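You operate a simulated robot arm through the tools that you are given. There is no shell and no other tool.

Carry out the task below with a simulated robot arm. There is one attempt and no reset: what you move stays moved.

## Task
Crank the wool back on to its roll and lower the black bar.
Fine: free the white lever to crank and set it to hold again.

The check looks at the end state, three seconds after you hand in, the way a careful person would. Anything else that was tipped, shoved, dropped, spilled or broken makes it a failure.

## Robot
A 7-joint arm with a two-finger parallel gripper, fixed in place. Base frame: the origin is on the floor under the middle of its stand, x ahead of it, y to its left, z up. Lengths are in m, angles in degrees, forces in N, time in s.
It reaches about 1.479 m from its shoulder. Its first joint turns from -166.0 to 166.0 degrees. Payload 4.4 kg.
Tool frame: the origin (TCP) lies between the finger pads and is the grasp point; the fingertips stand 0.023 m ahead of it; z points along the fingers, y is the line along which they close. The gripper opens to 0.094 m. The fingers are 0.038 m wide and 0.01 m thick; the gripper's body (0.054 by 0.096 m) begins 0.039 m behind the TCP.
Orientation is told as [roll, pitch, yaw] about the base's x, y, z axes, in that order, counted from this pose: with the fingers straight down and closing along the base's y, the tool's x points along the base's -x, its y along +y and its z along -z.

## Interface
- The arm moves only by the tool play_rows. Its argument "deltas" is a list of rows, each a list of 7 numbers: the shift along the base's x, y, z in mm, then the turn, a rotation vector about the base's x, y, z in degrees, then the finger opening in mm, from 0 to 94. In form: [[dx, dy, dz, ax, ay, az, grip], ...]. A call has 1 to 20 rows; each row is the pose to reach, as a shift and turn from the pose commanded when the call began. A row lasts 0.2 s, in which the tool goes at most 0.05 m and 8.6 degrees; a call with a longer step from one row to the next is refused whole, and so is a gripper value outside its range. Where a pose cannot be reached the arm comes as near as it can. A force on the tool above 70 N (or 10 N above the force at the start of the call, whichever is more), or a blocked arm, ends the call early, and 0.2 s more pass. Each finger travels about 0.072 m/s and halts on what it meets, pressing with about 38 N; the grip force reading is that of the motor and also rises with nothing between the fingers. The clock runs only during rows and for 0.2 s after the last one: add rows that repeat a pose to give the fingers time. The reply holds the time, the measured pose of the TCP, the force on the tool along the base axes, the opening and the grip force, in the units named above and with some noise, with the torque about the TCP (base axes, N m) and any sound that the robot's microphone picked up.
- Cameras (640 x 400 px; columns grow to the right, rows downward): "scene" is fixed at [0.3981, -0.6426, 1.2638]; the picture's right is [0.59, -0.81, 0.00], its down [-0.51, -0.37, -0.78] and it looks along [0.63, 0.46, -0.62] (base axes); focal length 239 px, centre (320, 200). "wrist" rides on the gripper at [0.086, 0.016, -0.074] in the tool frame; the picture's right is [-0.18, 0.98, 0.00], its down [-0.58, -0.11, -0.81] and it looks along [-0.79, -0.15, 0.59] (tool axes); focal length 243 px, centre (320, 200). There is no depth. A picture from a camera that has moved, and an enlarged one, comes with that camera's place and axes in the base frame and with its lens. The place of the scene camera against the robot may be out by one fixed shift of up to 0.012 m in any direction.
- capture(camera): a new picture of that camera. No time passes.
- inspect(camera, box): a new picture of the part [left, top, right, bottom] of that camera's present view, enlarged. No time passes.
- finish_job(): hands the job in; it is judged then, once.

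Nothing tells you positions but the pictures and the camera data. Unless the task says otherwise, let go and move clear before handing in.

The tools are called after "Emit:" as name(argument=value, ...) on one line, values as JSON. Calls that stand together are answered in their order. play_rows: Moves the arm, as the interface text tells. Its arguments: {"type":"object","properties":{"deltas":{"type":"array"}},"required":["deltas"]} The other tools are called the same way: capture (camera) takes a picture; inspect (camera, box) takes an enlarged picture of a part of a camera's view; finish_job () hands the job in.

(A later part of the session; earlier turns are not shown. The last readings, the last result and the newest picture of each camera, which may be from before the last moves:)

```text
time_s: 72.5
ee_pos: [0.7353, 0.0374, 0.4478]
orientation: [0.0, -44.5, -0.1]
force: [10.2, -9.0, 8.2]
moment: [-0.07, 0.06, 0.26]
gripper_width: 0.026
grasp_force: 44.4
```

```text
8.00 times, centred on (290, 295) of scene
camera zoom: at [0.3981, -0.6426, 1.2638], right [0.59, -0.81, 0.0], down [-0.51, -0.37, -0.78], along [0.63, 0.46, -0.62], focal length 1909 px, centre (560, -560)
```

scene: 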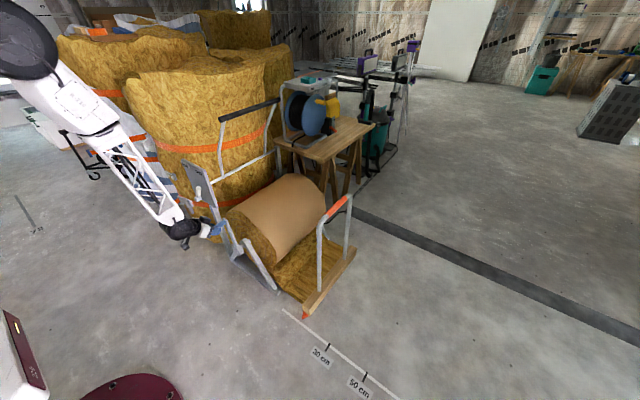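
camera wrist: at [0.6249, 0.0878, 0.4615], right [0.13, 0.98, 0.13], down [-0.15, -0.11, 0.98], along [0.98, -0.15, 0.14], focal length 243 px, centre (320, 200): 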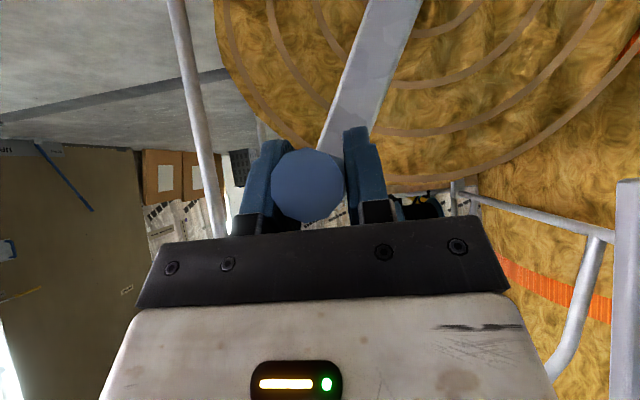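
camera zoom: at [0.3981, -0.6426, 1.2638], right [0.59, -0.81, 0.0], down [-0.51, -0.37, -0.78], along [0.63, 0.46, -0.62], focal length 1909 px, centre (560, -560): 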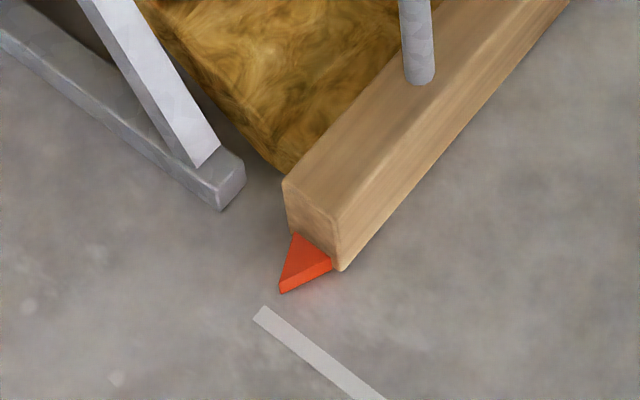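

The board has stopped moving while the crank turned on, so the wool is fully in with the pointer at the zero end of the scale. I'll release the handle, back off, and go to the white lever.

Emit:
play_rows(deltas=[[0, 0, 0, 0, 0, 0, 40], [0, 0, 0, 0, 0, 0, 80], [0, 0, 0, 0, 0, 0, 80], [-20, 0, 20, 0, 0, 0, 80], [-45, 0, 45, 0, 0, 0, 80], [-75, 0, 70, 0, 0, 0, 80], [-110, 10, 90, 0, 0, 0, 80], [-140, 35, 110, 0, 0, 0, 80], [-165, 65, 130, 0, 0, 0, 80], [-185, 100, 145, 0, 0, 0, 80], [-195, 140, 155, 0, 0, 0, 80], [-200, 185, 155, 0, 0, 0, 80], [-200, 230, 155, 0, 0, 0, 80], [-200, 275, 155, 0, 0, 0, 80], [-200, 299, 155, 0, 0, 0, 80], [-200, 299, 155, 0, 0, 0, 80]])

Emit:
capture(camera="wrist")

Emit:
capture(camera="scene")

```text
time_s: 75.9
ee_pos: [0.5374, 0.3396, 0.6026]
orientation: [0.2, -44.6, -0.1]
force: [-0.2, 0.6, 0.4]
moment: [-0.03, -0.01, 0.03]
gripper_width: 0.08
grasp_force: 0.0
```

```text
taken
camera wrist: at [0.4244, 0.3565, 0.5932], right [0.13, 0.98, 0.13], down [-0.15, -0.11, 0.98], along [0.98, -0.15, 0.14], focal length 243 px, centre (320, 200)
```

wrist: 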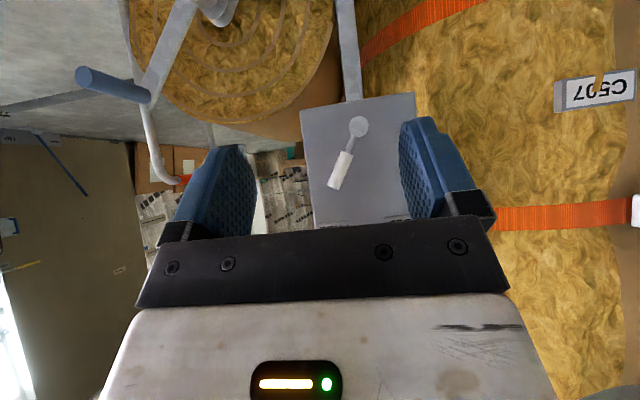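

```text
taken
```

scene: 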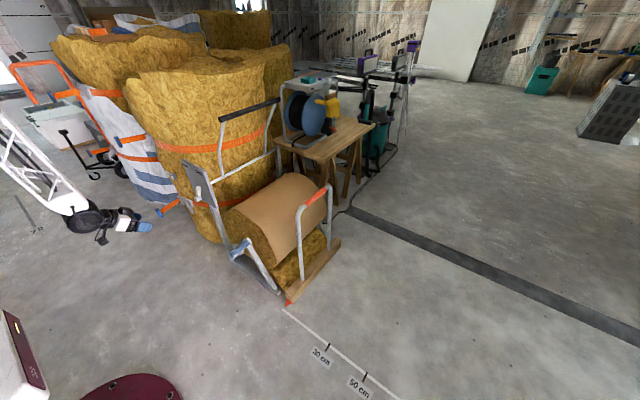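

The wool is in and the board stands at zero. The lever is still at FREE, so I'll turn the tool horizontal and align it with the lever again.

Emit:
play_rows(deltas=[[0, 0, 0, 0, -7.5, 0, 90], [0, 0, 0, 0, -15, 0, 90], [0, 0, 0, 0, -22.5, 0, 90], [0, -2, 1, 0, -30, 0, 90], [0, -4, 2, 0, -37.5, 0, 90], [0, -5, 3, 0, -45.4, 0, 90], [0, -5, 3, 0, -45.4, 0, 90]])

Emit:
play_rows(deltas=[[0, 0, 0, 7.5, 0, 0, 90], [0, 0, 0, 15, 0, 0, 90], [0, 0, 0, 22.5, 0, 0, 90], [0, 0, 0, 30, 0, 0, 90], [0, 0, 0, 30, 0, 0, 90]])

Emit:
capture(camera="wrist")

```text
time_s: 77.5
ee_pos: [0.536, 0.3327, 0.606]
orientation: [166.3, -89.9, -166.1]
force: [-0.1, -0.4, 0.4]
moment: [0.0, -0.01, 0.01]
gripper_width: 0.0898
grasp_force: 0.0
```

```text
time_s: 78.7
ee_pos: [0.5361, 0.3329, 0.6057]
orientation: [90.0, -59.9, -90.0]
force: [0.1, -0.5, 0.4]
moment: [-0.02, 0.0, -0.03]
gripper_width: 0.0901
grasp_force: 0.1
```

```text
taken
camera wrist: at [0.462, 0.3909, 0.538], right [0.0, 0.76, 0.65], down [-0.81, -0.39, 0.45], along [0.59, -0.53, 0.61], focal length 243 px, centre (320, 200)
```

wrist: 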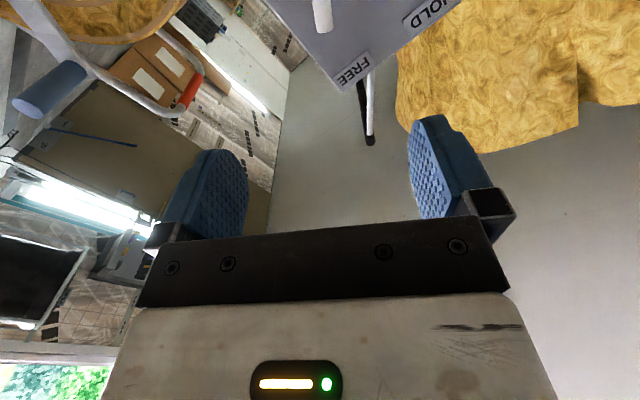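

The lever lies on the tool axis again. I'll advance around it and close.

Emit:
play_rows(deltas=[[40, 0, 0, 0, 0, 0, 90], [80, 0, 0, 0, 0, 0, 90], [120, 0, 0, 0, 0, 0, 90], [155, 0, 0, 0, 0, 0, 90], [185, 0, 0, 0, 0, 0, 90], [210, 0, 0, 0, 0, 0, 90], [225, 1, 0, 0, 0, 0, 90], [235, 2, 0, 0, 0, 0, 90], [235, 2, 0, 0, 0, 0, 90]])

Emit:
capture(camera="wrist")

```text
time_s: 80.7
ee_pos: [0.7696, 0.3342, 0.6056]
orientation: [90.0, -60.0, -90.0]
force: [-0.1, 0.0, -0.3]
moment: [-0.01, -0.02, 0.0]
gripper_width: 0.0901
grasp_force: 0.0
```

```text
taken
camera wrist: at [0.6967, 0.3926, 0.5384], right [0.0, 0.76, 0.65], down [-0.81, -0.39, 0.45], along [0.59, -0.53, 0.61], focal length 243 px, centre (320, 200)
```

wrist: 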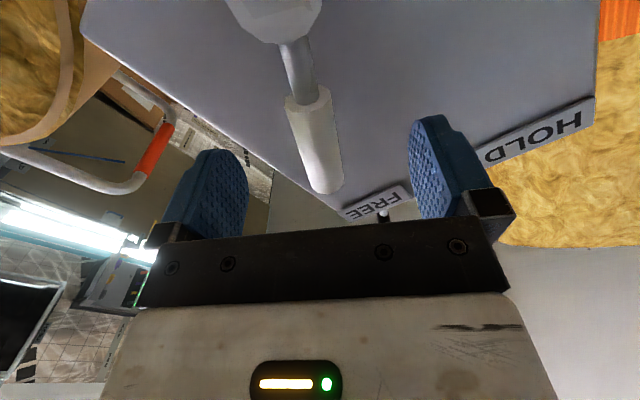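

Lever between the pads; closing and then swinging it back towards HOLD.

Emit:
play_rows(deltas=[[2, 0, 0, 0, 0, 0, 60], [2, 0, 0, 0, 0, 0, 30], [2, 0, 0, 0, 0, 0, 15], [2, 0, 0, 0, 0, 0, 8], [2, 0, 0, 0, 0, 0, 8]])

Emit:
play_rows(deltas=[[0, 6.9, 3.5, -6, 0, 0, 8], [0, 14.1, 6.2, -12, 0, 0, 8], [0, 21.6, 8.2, -18, 0, 0, 8], [0, 29.3, 9.4, -24, 0, 0, 8], [0, 37, 9.8, -30, 0, 0, 8], [0, 44.7, 9.4, -36, 0, 0, 8], [0, 52.3, 8.1, -42, 0, 0, 8], [0, 59.8, 6.1, -48, 0, 0, 8], [0, 67, 3.3, -54, 0, 0, 8], [0, 73.4, 0, -59.5, 0, 0, 8]])

Emit:
capture(camera="wrist")

```text
time_s: 81.9
ee_pos: [0.773, 0.3339, 0.6059]
orientation: [90.0, -60.0, -90.0]
force: [0.7, 0.1, -0.4]
moment: [-0.01, -0.01, 0.01]
gripper_width: 0.0206
grasp_force: 45.0
```

```text
time_s: 84.1
ee_pos: [0.7723, 0.4064, 0.6053]
orientation: [-90.0, -60.5, 89.9]
force: [8.4, -59.8, 13.5]
moment: [-1.39, -0.52, -1.01]
gripper_width: 0.0207
grasp_force: 45.3
```

```text
taken
camera wrist: at [0.6984, 0.378, 0.5223], right [0.0, 0.95, -0.32], down [-0.81, 0.19, 0.56], along [0.59, 0.26, 0.76], focal length 243 px, centre (320, 200)
```

wrist: 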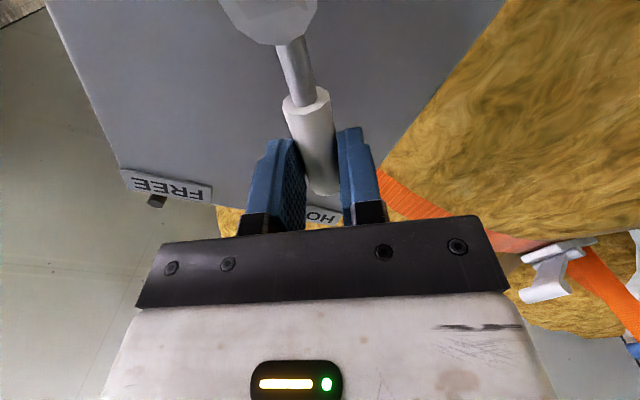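

The lever is back at its original place, pressing against the HOLD stop. I'll release and back straight out.

Emit:
play_rows(deltas=[[0, -0.5, 0, 0, 0, 0, 30], [0, 0, 0, 0, 0, 0, 60], [0, 0, 0, 0, 0, 0, 88], [-10, 0, 0, 0, 0, 0, 90], [-40, 0, 0, 0, 0, 0, 90], [-80, 0, 0, 0, 0, 0, 90], [-120, 0, 0, 0, 0, 0, 90], [-160, 0, 0, 0, 0, 0, 90], [-200, 0, 0, 0, 0, 0, 90], [-240, 0, 0, 0, 0, 0, 90], [-240, 0, 0, 0, 0, 0, 90]])

Emit:
inspect(camera="scene", box=[170, 140, 290, 220])

Emit:
inspect(camera="scene", box=[190, 70, 370, 320])

Emit:
capture(camera="wrist")

```text
time_s: 86.5
ee_pos: [0.5321, 0.4068, 0.6049]
orientation: [-89.9, -60.4, 90.0]
force: [-0.8, 0.5, 0.6]
moment: [-0.01, -0.01, 0.03]
gripper_width: 0.0901
grasp_force: 0.0
```

```text
5.00 times, centred on (230, 180) of scene
camera zoom: at [0.3981, -0.6426, 1.2638], right [0.59, -0.81, 0.0], down [-0.51, -0.37, -0.78], along [0.63, 0.46, -0.62], focal length 1193 px, centre (770, 300)
```

zoom: 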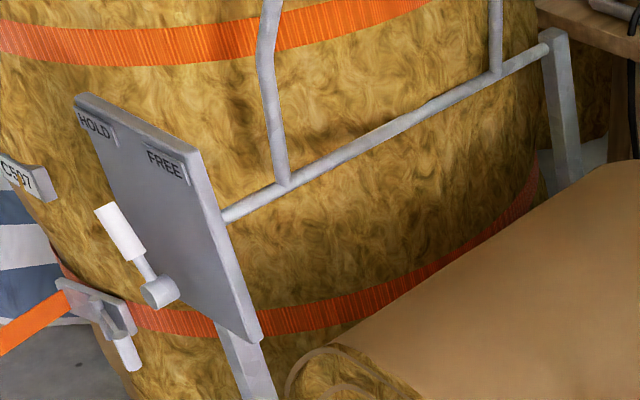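

```text
1.60 times, centred on (280, 195) of scene
camera zoom: at [0.3981, -0.6426, 1.2638], right [0.59, -0.81, 0.0], down [-0.51, -0.37, -0.78], along [0.63, 0.46, -0.62], focal length 382 px, centre (384, 208)
```

zoom: 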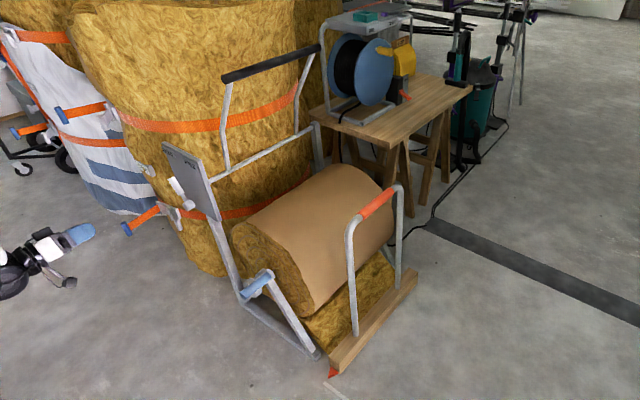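

```text
taken
camera wrist: at [0.459, 0.3794, 0.5216], right [0.0, 0.95, -0.32], down [-0.81, 0.19, 0.56], along [0.59, 0.26, 0.76], focal length 243 px, centre (320, 200)
```

wrist: 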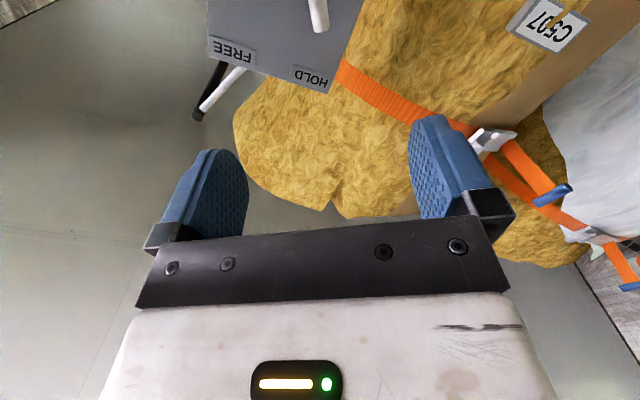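

The lever is at HOLD again and the board is still at zero. Now the black bar: I'll bring the arm up clear of the stand and turn the tool down to look at it.

Emit:
play_rows(deltas=[[0, -20, 15, 6, 0, 0, 60], [0, -45, 35, 12, 0, 0, 60], [0, -75, 60, 18, 0, 0, 60], [0, -105, 90, 24, 0, 0, 60], [0, -135, 120, 30, 0, 0, 60], [0, -165, 150, 30, 0, 0, 60], [5, -190, 185, 30, 0, 0, 60], [10, -210, 225, 30, 0, 0, 60], [15, -225, 265, 30, 0, 0, 60], [20, -240, 305, 30, 0, 0, 60], [20, -250, 345, 30, 0, 0, 60], [20, -250, 380, 30, 0, 0, 60], [20, -250, 380, 30, 0, 0, 60]])

Emit:
capture(camera="scene")

Emit:
capture(camera="wrist")

```text
time_s: 89.3
ee_pos: [0.5526, 0.1581, 0.9855]
orientation: [88.8, -89.6, -88.8]
force: [0.5, 0.7, 0.4]
moment: [0.0, 0.0, -0.04]
gripper_width: 0.0599
grasp_force: 0.1
```

```text
taken
```

scene: 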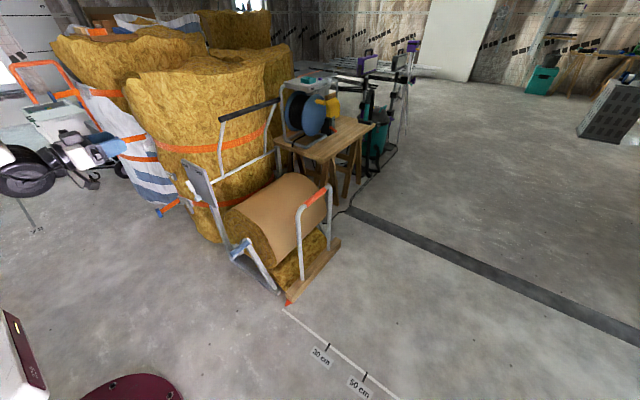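

```text
taken
camera wrist: at [0.4785, 0.1751, 0.8996], right [0.0, 0.98, 0.19], down [-0.81, -0.11, 0.58], along [0.59, -0.16, 0.79], focal length 243 px, centre (320, 200)
```

wrist: 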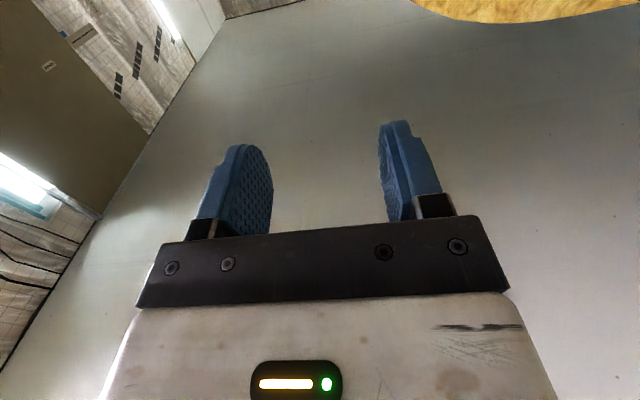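

Now rotating the tool to point down while moving to just in front of the bar and above it.

Emit:
play_rows(deltas=[[15, -5, 12, 0, 7.5, 0, 60], [35, -12, 24, 0, 15, 0, 60], [55, -20, 36, 0, 22.5, 0, 60], [75, -28, 48, 0, 30, 0, 60], [95, -36, 60, 0, 37.5, 0, 60], [115, -44, 72, 0, 45, 0, 60], [135, -52, 84, 0, 52.5, 0, 60], [155, -60, 96, 0, 60, 0, 60], [175, -66, 108, 0, 67.5, 0, 60], [195, -72, 120, 0, 75, 0, 60], [215, -76, 130, 0, 82.5, 0, 60], [235, -80, 135, 0, 89.6, 0, 60], [235, -80, 135, 0, 89.6, 0, 60]])

Emit:
capture(camera="wrist")

Emit:
capture(camera="scene")

```text
time_s: 92.1
ee_pos: [0.7905, 0.0094, 1.1114]
orientation: [-13.7, -1.4, 4.9]
force: [3.5, 0.4, -10.0]
moment: [-0.2, 0.2, -0.05]
gripper_width: 0.0597
grasp_force: 0.0
out of reach, approached as far as the arm can: row 7, 8, 9, 10, 11, 12, 13
```

```text
taken
camera wrist: at [0.701, 0.036, 1.1779], right [0.11, 0.97, -0.23], down [0.55, 0.13, 0.82], along [0.83, -0.21, -0.52], focal length 243 px, centre (320, 200)
```

wrist: 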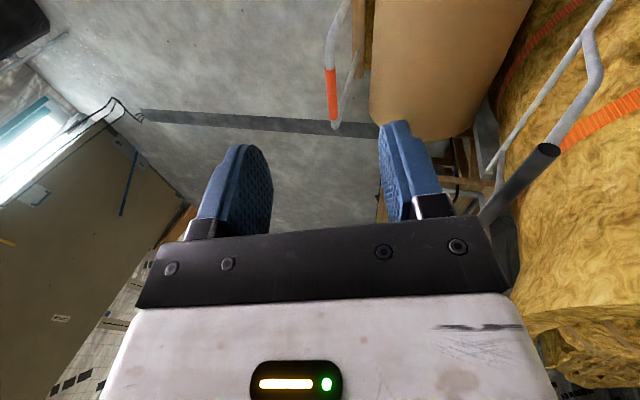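

```text
taken
```

scene: 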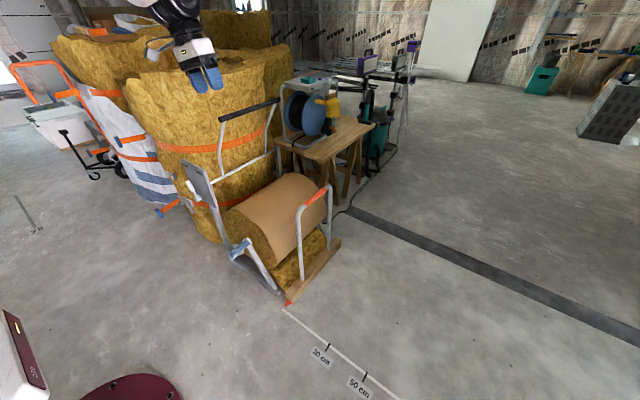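

The arm ended a bit skewed and short of the command. I'll move outwards a little and square the tool up again.

Emit:
play_rows(deltas=[[0, 0, 0, 0, 0, 0, 60]])

Emit:
play_rows(deltas=[[15, 0, -5, 3, 0, -1, 60], [30, 0, -10, 6, 0, -2, 60], [45, 0, -15, 9, 1, -3, 60], [55, 0, -20, 12, 1, -4, 60], [60, 0, -25, 13.7, 1.4, -4.9, 60], [60, 0, -25, 13.7, 1.4, -4.9, 60]])

```text
time_s: 92.5
ee_pos: [0.792, 0.0111, 1.1145]
orientation: [-13.6, -1.8, 4.9]
force: [1.3, 0.7, 0.1]
moment: [-0.01, -0.01, -0.03]
gripper_width: 0.0599
grasp_force: 0.0
```

```text
time_s: 93.9
ee_pos: [0.7961, 0.0057, 1.1096]
orientation: [-13.5, -1.9, 4.9]
force: [-0.2, -0.1, -0.4]
moment: [0.01, 0.0, 0.0]
gripper_width: 0.06
grasp_force: 0.1
out of reach, approached as far as the arm can: row 1, 2, 3, 4, 5, 6
```

The arm is at a joint limit in this posture. A forward tilt of the tool is just as good for gripping the bar, so I'll tilt back towards 45°.

Emit:
play_rows(deltas=[[0, 0, 0, 3, -7, -1, 60], [0, 0, 0, 6, -14, -2, 60], [0, 0, 0, 9, -21, -3, 60], [0, 0, 0, 12, -28, -4, 60], [0, 0, 0, 13.5, -30, -4.9, 60], [0, 0, 0, 13.5, -30, -4.9, 60]])

Emit:
capture(camera="scene")

Emit:
capture(camera="wrist")

```text
time_s: 95.3
ee_pos: [0.7956, 0.0029, 1.1003]
orientation: [-3.5, -32.3, -3.4]
force: [-0.4, -0.8, -0.3]
moment: [0.0, 0.02, -0.02]
gripper_width: 0.0601
grasp_force: 0.0
out of reach, approached as far as the arm can: row 1, 2, 3, 4, 5, 6
```

```text
taken
```

scene: 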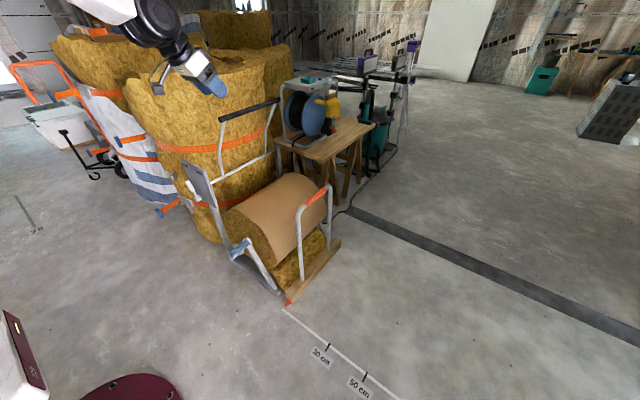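

```text
taken
camera wrist: at [0.6859, 0.0311, 1.1152], right [0.24, 0.97, 0.05], down [0.05, -0.06, 1.0], along [0.97, -0.24, -0.07], focal length 243 px, centre (320, 200)
```

wrist: 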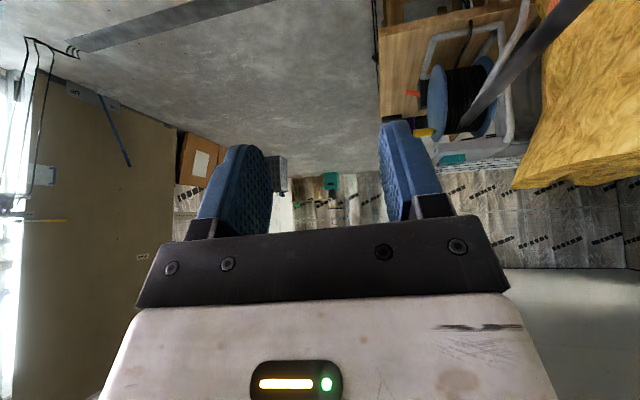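

I'll lower and extend a little (well on the -y side of the bar) to get away from the joint limit.

Emit:
play_rows(deltas=[[10, 0, -20, 1, 0, 1, 60], [20, 0, -40, 2, 0, 2, 60], [30, 0, -60, 3, 0, 3, 60], [40, 0, -80, 3.5, 0, 3.4, 60], [50, 0, -100, 3.5, 0, 3.4, 60], [60, 0, -120, 3.5, 0, 3.4, 60], [60, 0, -120, 3.5, 0, 3.4, 60]])

Emit:
capture(camera="wrist")

```text
time_s: 96.9
ee_pos: [0.8551, -0.011, 0.9969]
orientation: [-2.8, -39.2, -2.3]
force: [-0.1, 0.6, -0.7]
moment: [0.02, 0.08, -0.02]
gripper_width: 0.06
grasp_force: 0.1
out of reach, approached as far as the arm can: row 1, 2, 3, 4, 5, 6, 7
```

```text
taken
camera wrist: at [0.7441, 0.0151, 0.998], right [0.21, 0.97, 0.08], down [-0.07, -0.07, 1.0], along [0.98, -0.22, 0.05], focal length 243 px, centre (320, 200)
```

wrist: 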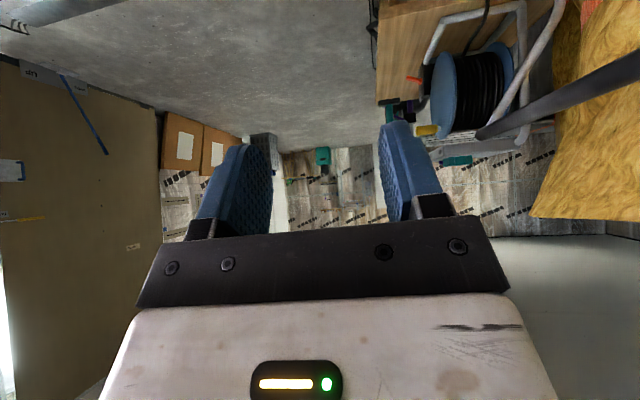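

The tool now points about 40° forward, and this posture limits how steep it can get at this height, but that is enough. I'll move back and across to look along the bar end-on and fix its position.

Emit:
play_rows(deltas=[[-25, 0, 0, 0, -3, 0, 60], [-55, 5, 0, 0, -6, 0, 60], [-85, 20, 0, 2.8, -6, 2.3, 60], [-115, 45, 0, 2.8, -6, 2.3, 60], [-135, 80, 0, 2.8, -6, 2.3, 60], [-135, 120, 0, 2.8, -6, 2.3, 60], [-135, 160, 0, 2.8, -6, 2.3, 60], [-135, 200, 0, 2.8, -6, 2.3, 60], [-135, 200, 0, 2.8, -6, 2.3, 60]])

Emit:
capture(camera="wrist")

Emit:
capture(camera="scene")

```text
time_s: 98.9
ee_pos: [0.7216, 0.2036, 0.9793]
orientation: [4.3, -38.0, -1.9]
force: [-0.8, 0.1, 0.2]
moment: [0.01, 0.02, 0.01]
gripper_width: 0.06
grasp_force: 0.0
out of reach, approached as far as the arm can: row 1, 3
```

```text
taken
camera wrist: at [0.6079, 0.2183, 0.9852], right [0.13, 0.98, 0.17], down [-0.04, -0.17, 0.98], along [0.99, -0.13, 0.01], focal length 243 px, centre (320, 200)
```

wrist: 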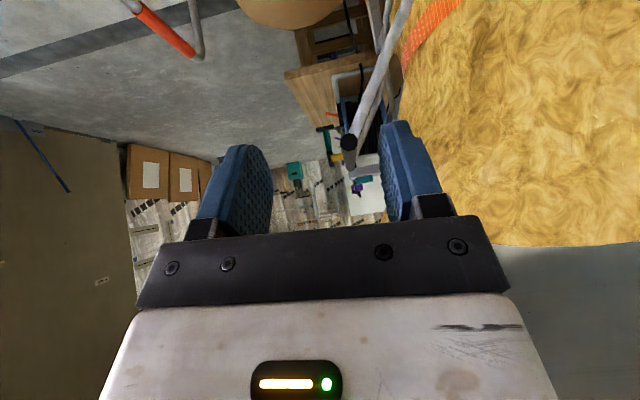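

```text
taken
```

scene: 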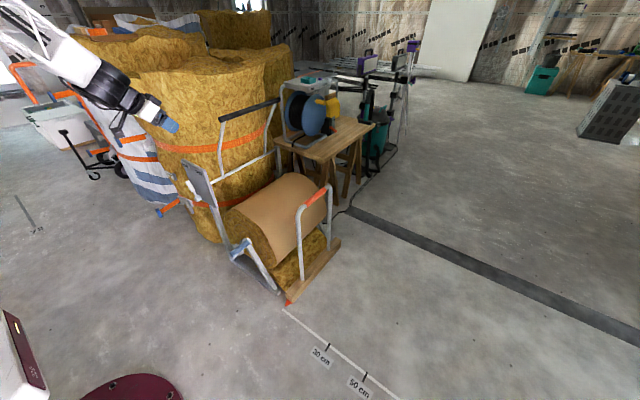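

End-on view gives the bar at y ≈ 0.226, z ≈ 0.921, near end x ≈ 0.92. I'll square the tool and go to a pre-grasp pose above it, with the bale well to the side.

Emit:
play_rows(deltas=[[15, 5, 12, -2, -2, 1, 60], [35, 10, 24, -4.3, -4, 1.9, 60], [60, 15, 36, -4.3, -5, 1.9, 60], [90, 20, 44, -4.3, -5, 1.9, 60], [120, 22, 46, -4.3, -5, 1.9, 60], [150, 22, 40, -4.3, -5, 1.9, 60], [175, 22, 28, -4.3, -5, 1.9, 60], [175, 22, 28, -4.3, -5, 1.9, 60]])

Emit:
capture(camera="wrist")

Emit:
inspect(camera="scene", box=[140, 40, 320, 190])

```text
time_s: 100.7
ee_pos: [0.8959, 0.2234, 1.01]
orientation: [-1.3, -42.9, 3.8]
force: [0.3, 0.1, -0.1]
moment: [0.0, -0.01, 0.03]
gripper_width: 0.0599
grasp_force: 0.0
```

```text
taken
camera wrist: at [0.7821, 0.2343, 1.0041], right [0.09, 0.99, 0.11], down [-0.12, -0.1, 0.99], along [0.99, -0.1, 0.11], focal length 243 px, centre (320, 200)
```

wrist: 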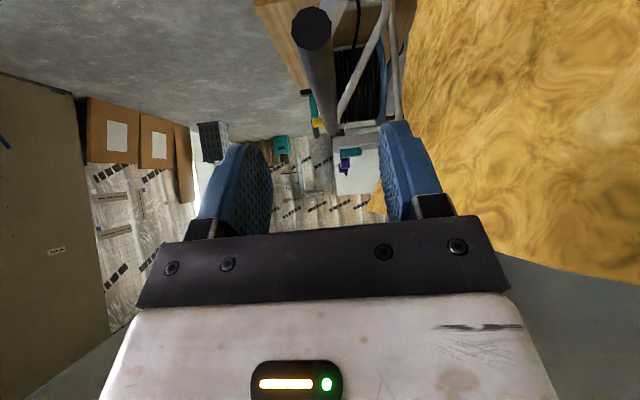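

```text
2.67 times, centred on (230, 115) of scene
camera zoom: at [0.3981, -0.6426, 1.2638], right [0.59, -0.81, 0.0], down [-0.51, -0.37, -0.78], along [0.63, 0.46, -0.62], focal length 636 px, centre (560, 427)
```

zoom: 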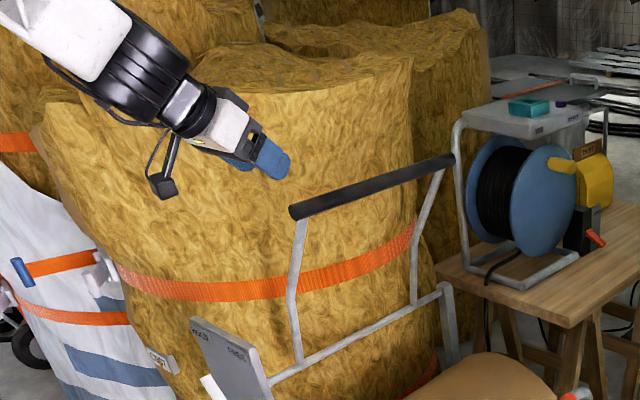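

The bar is centred between the open fingers in y. In this 43° tilt the wrist camera would end up level with the bar's near end, so I'll first move clear and turn the gripper half round its own axis so that the camera is on top.

Emit:
play_rows(deltas=[[-20, -20, 10, 0, 0, 0, 60], [-40, -50, 20, 0, 0, 0, 60], [-60, -80, 25, 0, 0, 0, 60], [-60, -80, 25, 0, 0, 0, 60]])

Emit:
play_rows(deltas=[[0, 0, 0, -5.46, 0, 5.85, 60], [0, 0, 0, -10.9, 0, 11.7, 60], [0, 0, 0, -16.4, 0, 17.5, 60], [0, 0, 0, -21.8, 0, 23.4, 60], [0, 0, 0, -27.3, 0, 29.2, 60], [0, 0, 0, -27.3, 0, 29.2, 60]])

Emit:
capture(camera="scene")

```text
time_s: 101.7
ee_pos: [0.8373, 0.1435, 1.0315]
orientation: [-1.3, -42.9, 3.8]
force: [0.0, 0.1, 0.6]
moment: [-0.03, -0.02, 0.0]
gripper_width: 0.0601
grasp_force: 0.0
```

```text
time_s: 103.1
ee_pos: [0.8373, 0.1451, 1.0317]
orientation: [-31.2, -30.0, 51.6]
force: [-0.3, -0.8, -0.6]
moment: [0.03, 0.03, 0.02]
gripper_width: 0.06
grasp_force: 0.0
```

```text
taken
```

scene: 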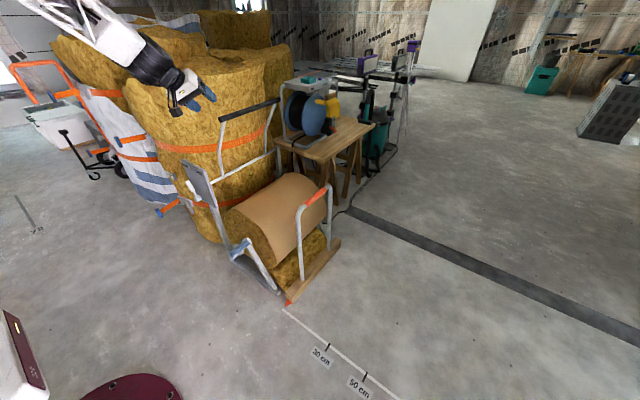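

The half-turn is going fine (40° done). I'll continue to 180°.

Emit:
play_rows(deltas=[[0, 0, 0, -5.61, -0.18, 6.03, 60], [0, 0, 0, -11.21, -0.37, 12.07, 60], [0, 0, 0, -16.82, -0.55, 18.1, 60], [0, 0, 0, -22.43, -0.74, 24.14, 60], [0, 0, 0, -28.03, -0.92, 30.17, 60], [0, 0, 0, -33.64, -1.11, 36.2, 60], [0, 0, 0, -39.25, -1.29, 42.24, 60], [0, 0, 0, -44.86, -1.48, 48.27, 60], [0, 0, 0, -50.46, -1.66, 54.31, 60], [0, 0, 0, -56.07, -1.85, 60.34, 60], [0, 0, 0, -61.68, -2.03, 66.37, 60], [0, 0, 0, -67.28, -2.22, 72.41, 60], [0, 0, 0, -67.28, -2.22, 72.41, 60]])

Emit:
capture(camera="scene")

Emit:
capture(camera="wrist")

```text
time_s: 105.9
ee_pos: [0.8362, 0.1486, 1.0292]
orientation: [-34.2, 26.4, 125.1]
force: [1.0, -1.8, 0.7]
moment: [-0.03, 0.06, 0.16]
gripper_width: 0.0601
grasp_force: 0.1
out of reach, approached as far as the arm can: row 3, 4, 5, 6, 7, 8, 9, 10
```

```text
taken
```

scene: 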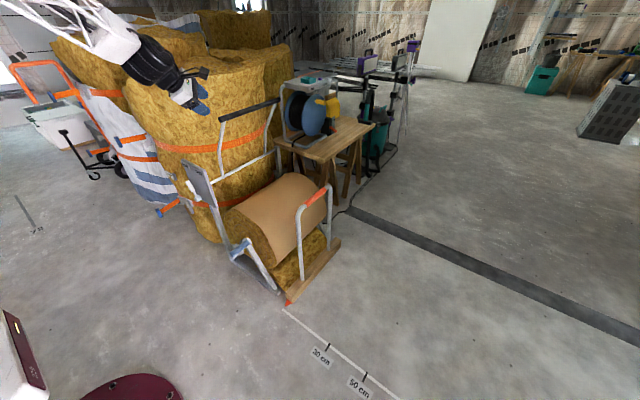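

```text
taken
camera wrist: at [0.8222, 0.073, 1.1141], right [-0.62, -0.53, -0.58], down [-0.78, 0.48, 0.39], along [0.07, 0.7, -0.71], focal length 243 px, centre (320, 200)
```

wrist: 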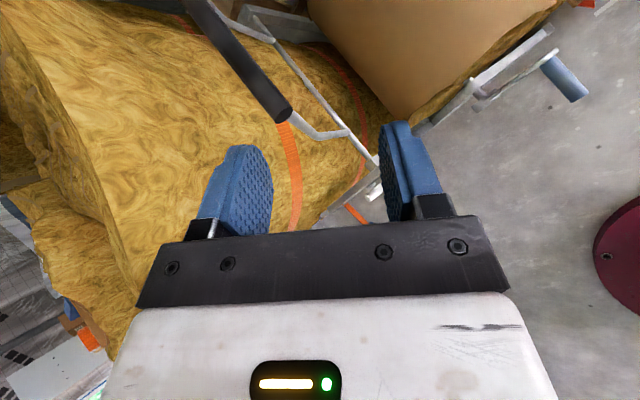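

Now about 139° round; the last rows were reached. I'll complete the remaining 41°.

Emit:
play_rows(deltas=[[0, 0, 0, -5.61, -0.18, 6.03, 60], [0, 0, 0, -11.21, -0.37, 12.07, 60], [0, 0, 0, -16.82, -0.55, 18.1, 60], [0, 0, 0, -22.43, -0.74, 24.14, 60], [0, 0, 0, -27.9, -0.92, 30.02, 60], [0, 0, 0, -27.9, -0.92, 30.02, 60]])

Emit:
capture(camera="scene")

Emit:
capture(camera="wrist")

```text
time_s: 107.3
ee_pos: [0.8379, 0.1451, 1.0327]
orientation: [1.4, 43.6, -176.4]
force: [-0.3, 0.1, -1.0]
moment: [0.0, -0.01, -0.02]
gripper_width: 0.0599
grasp_force: 0.0
```

```text
taken
```

scene: 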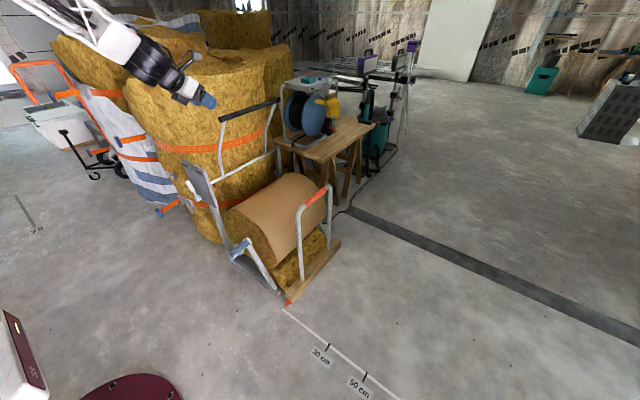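

```text
taken
camera wrist: at [0.8498, 0.1317, 1.1457], right [-0.09, -0.99, -0.11], down [-0.98, 0.07, 0.18], along [-0.17, 0.12, -0.98], focal length 243 px, centre (320, 200)
```

wrist: 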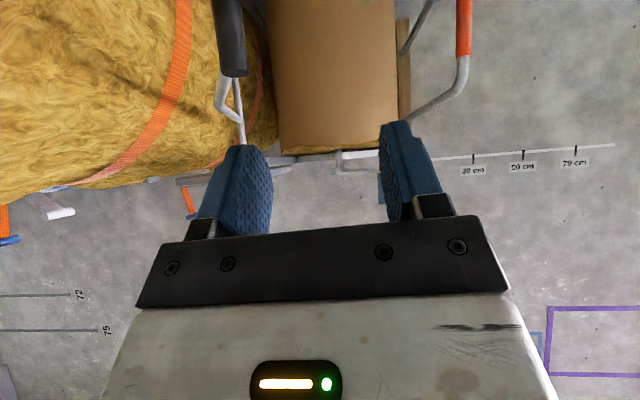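

The camera is on top now, looking down, and it confirms the bar at y ≈ 0.227. I'll move to a pre-grasp above the middle of the bar.

Emit:
play_rows(deltas=[[10, 20, 15, 0, 0, 0, 60], [30, 45, 25, 0, 0, 0, 60], [60, 65, 25, 0, 0, 0, 60], [95, 81, 15, 0, 0, 0, 60], [125, 81, 0, 0, 0, 0, 60], [152, 81, -20, 0, 0, 0, 60], [152, 81, -20, 0, 0, 0, 60]])

Emit:
capture(camera="wrist")

Emit:
inspect(camera="scene", box=[140, 0, 340, 190])

```text
time_s: 108.9
ee_pos: [0.9905, 0.2244, 1.0132]
orientation: [1.3, 43.7, -176.4]
force: [-0.8, 0.3, -0.6]
moment: [-0.02, 0.04, -0.02]
gripper_width: 0.0598
grasp_force: 0.1
```

```text
taken
camera wrist: at [1.0018, 0.2112, 1.1266], right [-0.09, -0.99, -0.11], down [-0.98, 0.07, 0.18], along [-0.17, 0.12, -0.98], focal length 243 px, centre (320, 200)
```

wrist: 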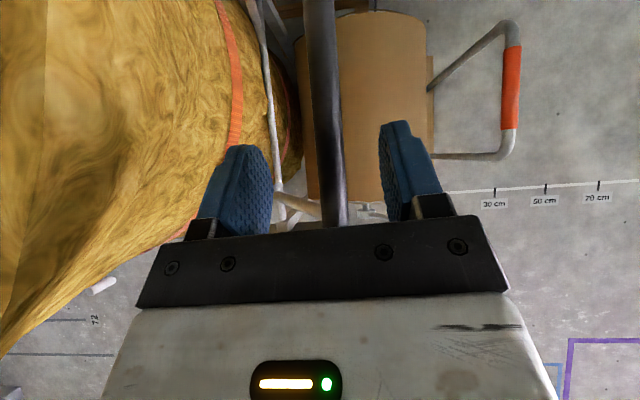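

```text
2.11 times, centred on (240, 95) of scene
camera zoom: at [0.3981, -0.6426, 1.2638], right [0.59, -0.81, 0.0], down [-0.51, -0.37, -0.78], along [0.63, 0.46, -0.62], focal length 502 px, centre (488, 421)
```

zoom: 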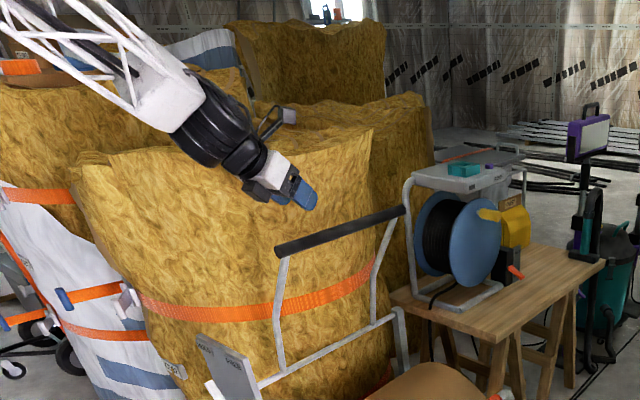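

Bar nicely between the fingers. Descending along the tool axis and closing on it.

Emit:
play_rows(deltas=[[19, 0.5, -20, 0, 0, 0, 60], [38, 1, -41, 0, 0, 0, 60], [56, 1.5, -61, 0, 0, 0, 60], [74, 2, -82, 0, 0, 0, 60], [74, 2, -82, 0, 0, 0, 60]])

Emit:
capture(camera="wrist")

```text
time_s: 110.1
ee_pos: [1.0633, 0.2278, 0.9324]
orientation: [1.2, 43.9, -176.6]
force: [-3.8, -10.1, 26.1]
moment: [-0.21, 1.71, 0.69]
gripper_width: 0.0601
grasp_force: 0.2
```

```text
taken
camera wrist: at [1.0752, 0.2148, 1.0457], right [-0.09, -0.99, -0.11], down [-0.98, 0.07, 0.18], along [-0.17, 0.12, -0.98], focal length 243 px, centre (320, 200)
```

wrist: 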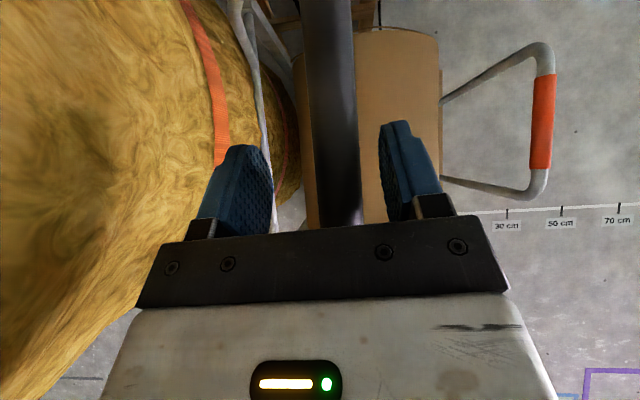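

The palm edge is already touching the bar (26 N). I'll back off about 8 mm along the tool axis, then close.

Emit:
play_rows(deltas=[[-3, 0, 4, 0, 0, 0, 60], [-5.5, 0, 7, 0, 0, 0, 60], [-5.5, 0, 7, 0, 0, 0, 60]])

```text
time_s: 110.9
ee_pos: [1.0564, 0.2283, 0.937]
orientation: [1.3, 43.6, -176.3]
force: [-0.4, -0.1, 0.2]
moment: [0.02, 0.02, -0.03]
gripper_width: 0.06
grasp_force: 0.2
```

Free of contact now. Closing the fingers on the bar.

Emit:
play_rows(deltas=[[1, 0, -1.5, 0, 0, 0, 40], [1, 0, -1.5, 0, 0, 0, 25], [1, 0, -1.5, 0, 0, 0, 15], [1, 0, -1.5, 0, 0, 0, 8], [1, 0, -1.5, 0, 0, 0, 8]])

Emit:
capture(camera="wrist")

Emit:
inspect(camera="scene", box=[180, 50, 320, 150])

```text
time_s: 112.1
ee_pos: [1.0582, 0.2289, 0.9365]
orientation: [1.3, 43.6, -176.4]
force: [-1.0, -3.6, 5.6]
moment: [-0.02, 0.25, -1.82]
gripper_width: 0.025
grasp_force: 44.8
```

```text
taken
camera wrist: at [1.0702, 0.2146, 1.0492], right [-0.09, -0.99, -0.11], down [-0.98, 0.07, 0.18], along [-0.17, 0.12, -0.98], focal length 243 px, centre (320, 200)
```

wrist: 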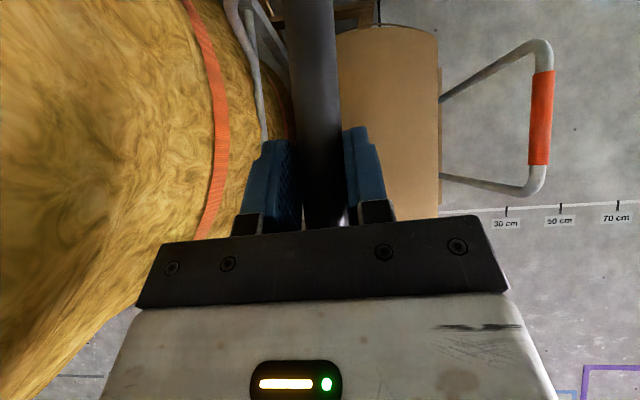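

```text
4.00 times, centred on (250, 100) of scene
camera zoom: at [0.3981, -0.6426, 1.2638], right [0.59, -0.81, 0.0], down [-0.51, -0.37, -0.78], along [0.63, 0.46, -0.62], focal length 954 px, centre (600, 600)
```

zoom: 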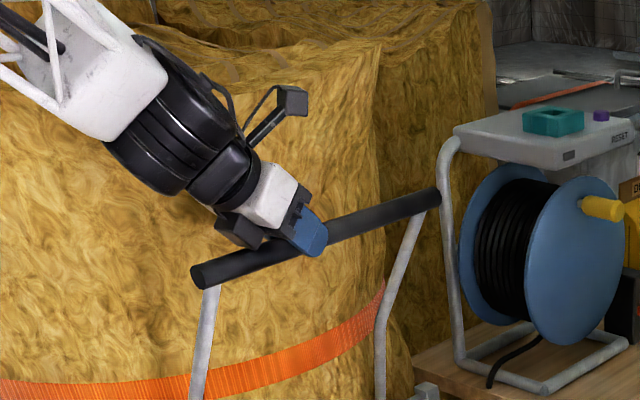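

The bar is gripped (25 mm). Before moving it I'll measure its pivot rod in this view so that the arc is right.

Emit:
inspect(camera="wrist", box=[200, 0, 360, 150])

Emit:
inspect(camera="scene", box=[190, 80, 330, 220])

```text
2.67 times, centred on (280, 75) of wrist
camera zoom: at [1.0702, 0.2146, 1.0492], right [-0.09, -0.99, -0.11], down [-0.98, 0.07, 0.18], along [-0.17, 0.12, -0.98], focal length 647 px, centre (427, 533)
```

zoom: 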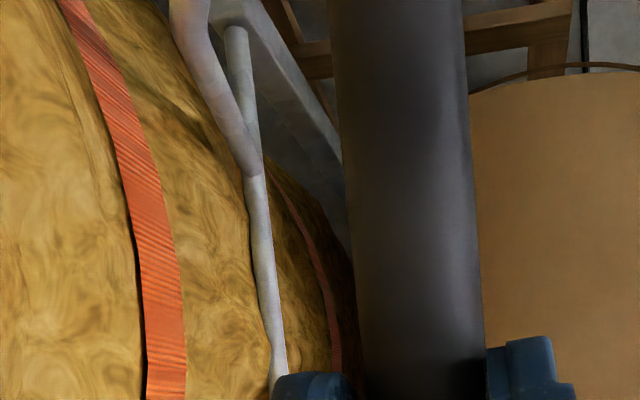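

```text
2.86 times, centred on (260, 150) of scene
camera zoom: at [0.3981, -0.6426, 1.2638], right [0.59, -0.81, 0.0], down [-0.51, -0.37, -0.78], along [0.63, 0.46, -0.62], focal length 682 px, centre (491, 343)
```

zoom: 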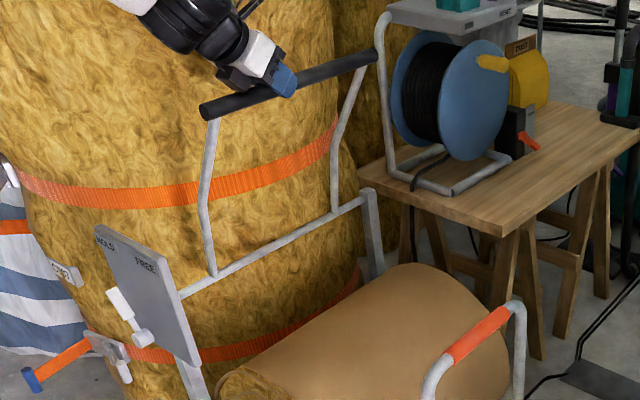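

Pivot rod triangulates to about y 0.368, z 0.587, so the bar swings on a radius of about 0.365 m. I'll start with a small 3° of the lowering arc and read the forces.

Emit:
play_rows(deltas=[[0, -5.8, -2.5, 0, 0, 0, 6], [0, -11.6, -5.1, 0, 0, 0, 6], [0, -17.4, -7.8, 0, 0, 0, 6]])

```text
time_s: 112.9
ee_pos: [1.0584, 0.2119, 0.9284]
orientation: [1.3, 43.7, -176.5]
force: [-15.1, -1.3, 7.0]
moment: [0.1, 0.83, -1.81]
gripper_width: 0.0247
grasp_force: 45.3
```

Forces are small, so the arc fits. Continuing the lowering in 3° steps.

Emit:
play_rows(deltas=[[0, -17, -8.7, 0, 0, 0, 6], [0, -33.6, -18.3, 0, 0, 0, 6], [0, -49.6, -28.8, 0, 0, 0, 6], [0, -65, -40.1, 0, 0, 0, 6], [0, -79.8, -52.1, 0, 0, 0, 6]])

Emit:
capture(camera="wrist")

Emit:
capture(camera="scene")

```text
time_s: 114.1
ee_pos: [1.0581, 0.1297, 0.876]
orientation: [1.2, 43.7, -176.4]
force: [28.9, 2.2, -3.8]
moment: [0.26, -0.4, -1.74]
gripper_width: 0.0252
grasp_force: 45.1
```

```text
taken
camera wrist: at [1.0701, 0.1177, 0.9894], right [-0.09, -0.99, -0.11], down [-0.98, 0.07, 0.18], along [-0.17, 0.12, -0.98], focal length 243 px, centre (320, 200)
```

wrist: 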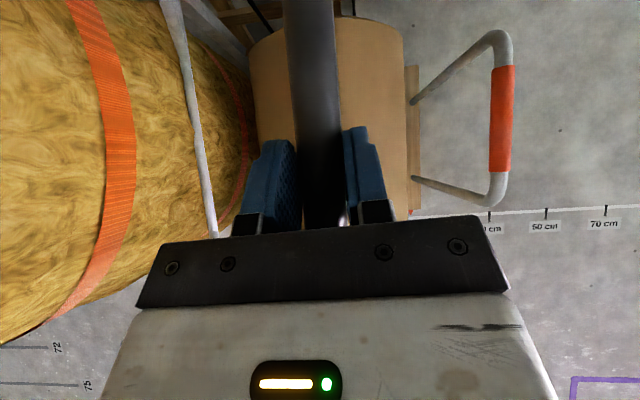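

```text
taken
```

scene: 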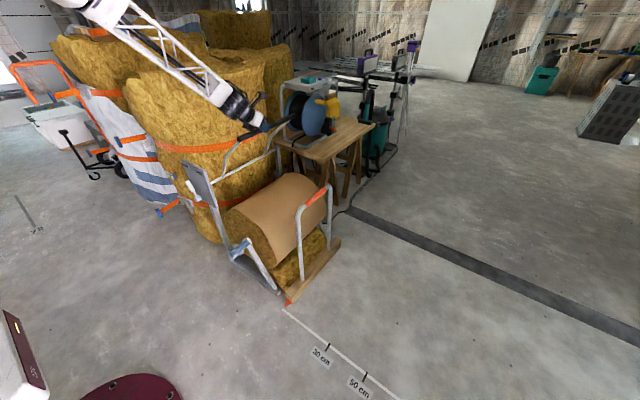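

Good: low forces and the bar follows. Continuing.

Emit:
play_rows(deltas=[[0, -14.3, -12.8, 0, 0, 0, 6], [0, -27.8, -26.4, 0, 0, 0, 6], [0, -40.5, -40.6, 0, 0, 0, 6], [0, -52.5, -55.5, 0, 0, 0, 6], [0, -63.7, -71, 0, 0, 0, 6], [0, -74.1, -87, 0, 0, 0, 6], [0, -83.6, -103.6, 0, 0, 0, 6]])

Emit:
capture(camera="wrist")

Emit:
inspect(camera="scene", box=[190, 60, 350, 220])

```text
time_s: 115.7
ee_pos: [1.0589, 0.0463, 0.772]
orientation: [1.4, 43.7, -176.4]
force: [-11.7, -8.1, 1.3]
moment: [-0.06, 0.1, -1.71]
gripper_width: 0.0251
grasp_force: 45.0
```

```text
taken
camera wrist: at [1.0699, 0.0337, 0.8842], right [-0.09, -0.99, -0.11], down [-0.98, 0.07, 0.18], along [-0.17, 0.12, -0.98], focal length 243 px, centre (320, 200)
```

wrist: 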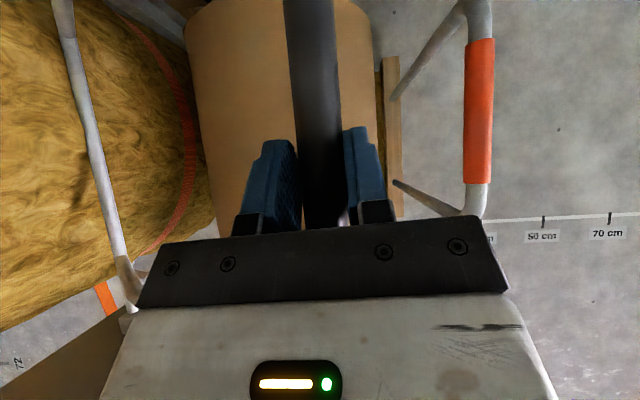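

```text
2.50 times, centred on (270, 140) of scene
camera zoom: at [0.3981, -0.6426, 1.2638], right [0.59, -0.81, 0.0], down [-0.51, -0.37, -0.78], along [0.63, 0.46, -0.62], focal length 597 px, centre (445, 350)
```

zoom: 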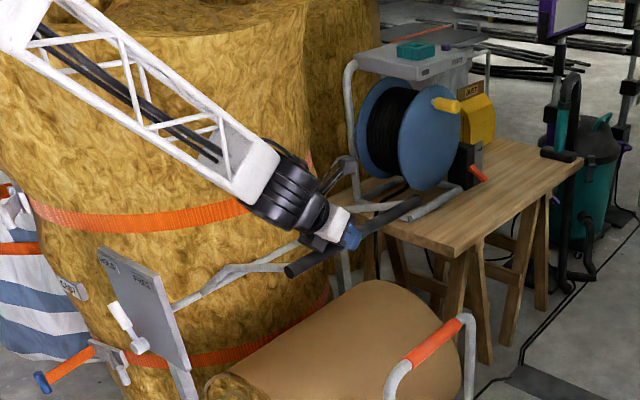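

Bar at about 40° into the swing, still following well. Continuing down; I expect it to meet the roll at about 88°.

Emit:
play_rows(deltas=[[0, -8.6, -17.1, 0, 0, 0, 6], [0, -16.3, -34.5, 0, 0, 0, 6], [0, -23.1, -52.4, 0, 0, 0, 6], [0, -29, -70.6, 0, 0, 0, 6], [0, -33.9, -89.1, 0, 0, 0, 6], [0, -37.8, -107.8, 0, 0, 0, 6], [0, -40.9, -126.7, 0, 0, 0, 6]])

Emit:
capture(camera="wrist")

Emit:
inspect(camera="scene", box=[190, 80, 370, 260])

```text
time_s: 117.3
ee_pos: [1.0582, 0.0057, 0.6433]
orientation: [1.3, 43.7, -176.5]
force: [1.4, -37.0, 1.8]
moment: [-0.4, 0.6, -1.89]
gripper_width: 0.0248
grasp_force: 45.2
```

```text
taken
camera wrist: at [1.0706, -0.0067, 0.7582], right [-0.09, -0.99, -0.11], down [-0.98, 0.07, 0.18], along [-0.17, 0.12, -0.98], focal length 243 px, centre (320, 200)
```

wrist: 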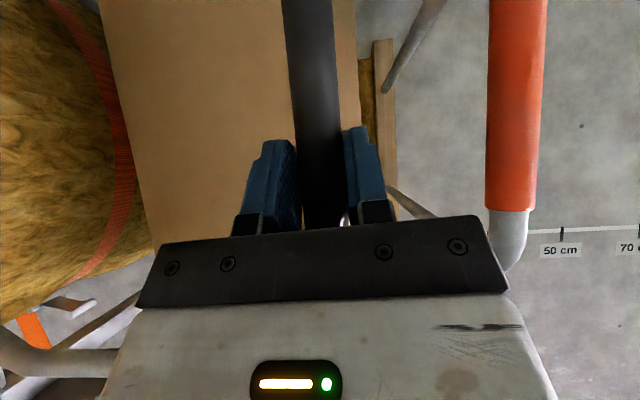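

```text
2.22 times, centred on (280, 170) of scene
camera zoom: at [0.3981, -0.6426, 1.2638], right [0.59, -0.81, 0.0], down [-0.51, -0.37, -0.78], along [0.63, 0.46, -0.62], focal length 530 px, centre (409, 267)
```

zoom: 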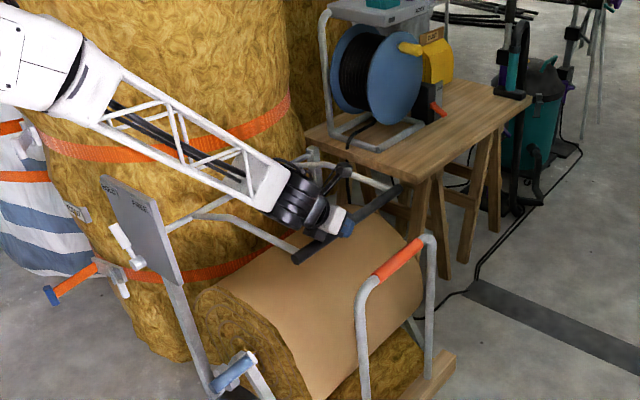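

Small sideways load (37 N), so I'll shift about 1 mm and continue to 75°.

Emit:
play_rows(deltas=[[0, -2.6, -19, 0, 0, 0, 6], [0, -3.8, -38.1, 0, 0, 0, 6], [0, -3.8, -57.2, 0, 0, 0, 6], [0, -2.7, -76.3, 0, 0, 0, 6], [0, -0.7, -95.3, 0, 0, 0, 6]])

Emit:
capture(camera="wrist")

Emit:
inspect(camera="scene", box=[210, 130, 350, 270])

```text
time_s: 118.5
ee_pos: [1.0585, 0.0067, 0.5504]
orientation: [1.3, 43.7, -176.3]
force: [-8.3, -5.4, -3.1]
moment: [0.07, 0.24, -1.54]
gripper_width: 0.0252
grasp_force: 45.0
```

```text
taken
camera wrist: at [1.0709, -0.0069, 0.6633], right [-0.09, -0.99, -0.11], down [-0.98, 0.07, 0.18], along [-0.17, 0.12, -0.98], focal length 243 px, centre (320, 200)
```

wrist: 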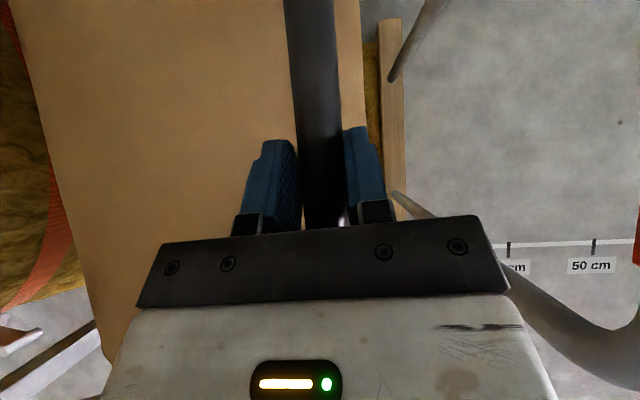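

```text
2.86 times, centred on (280, 200) of scene
camera zoom: at [0.3981, -0.6426, 1.2638], right [0.59, -0.81, 0.0], down [-0.51, -0.37, -0.78], along [0.63, 0.46, -0.62], focal length 682 px, centre (434, 200)
```

zoom: 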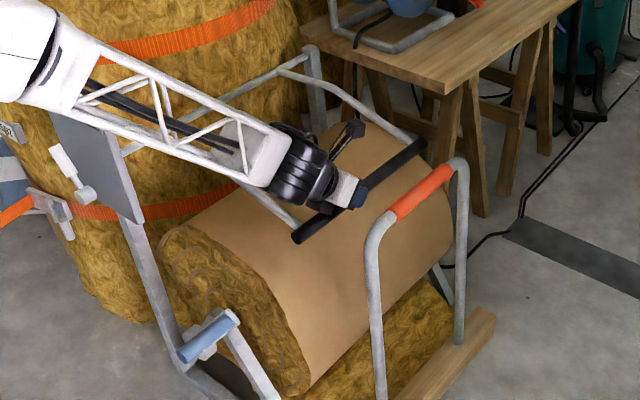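

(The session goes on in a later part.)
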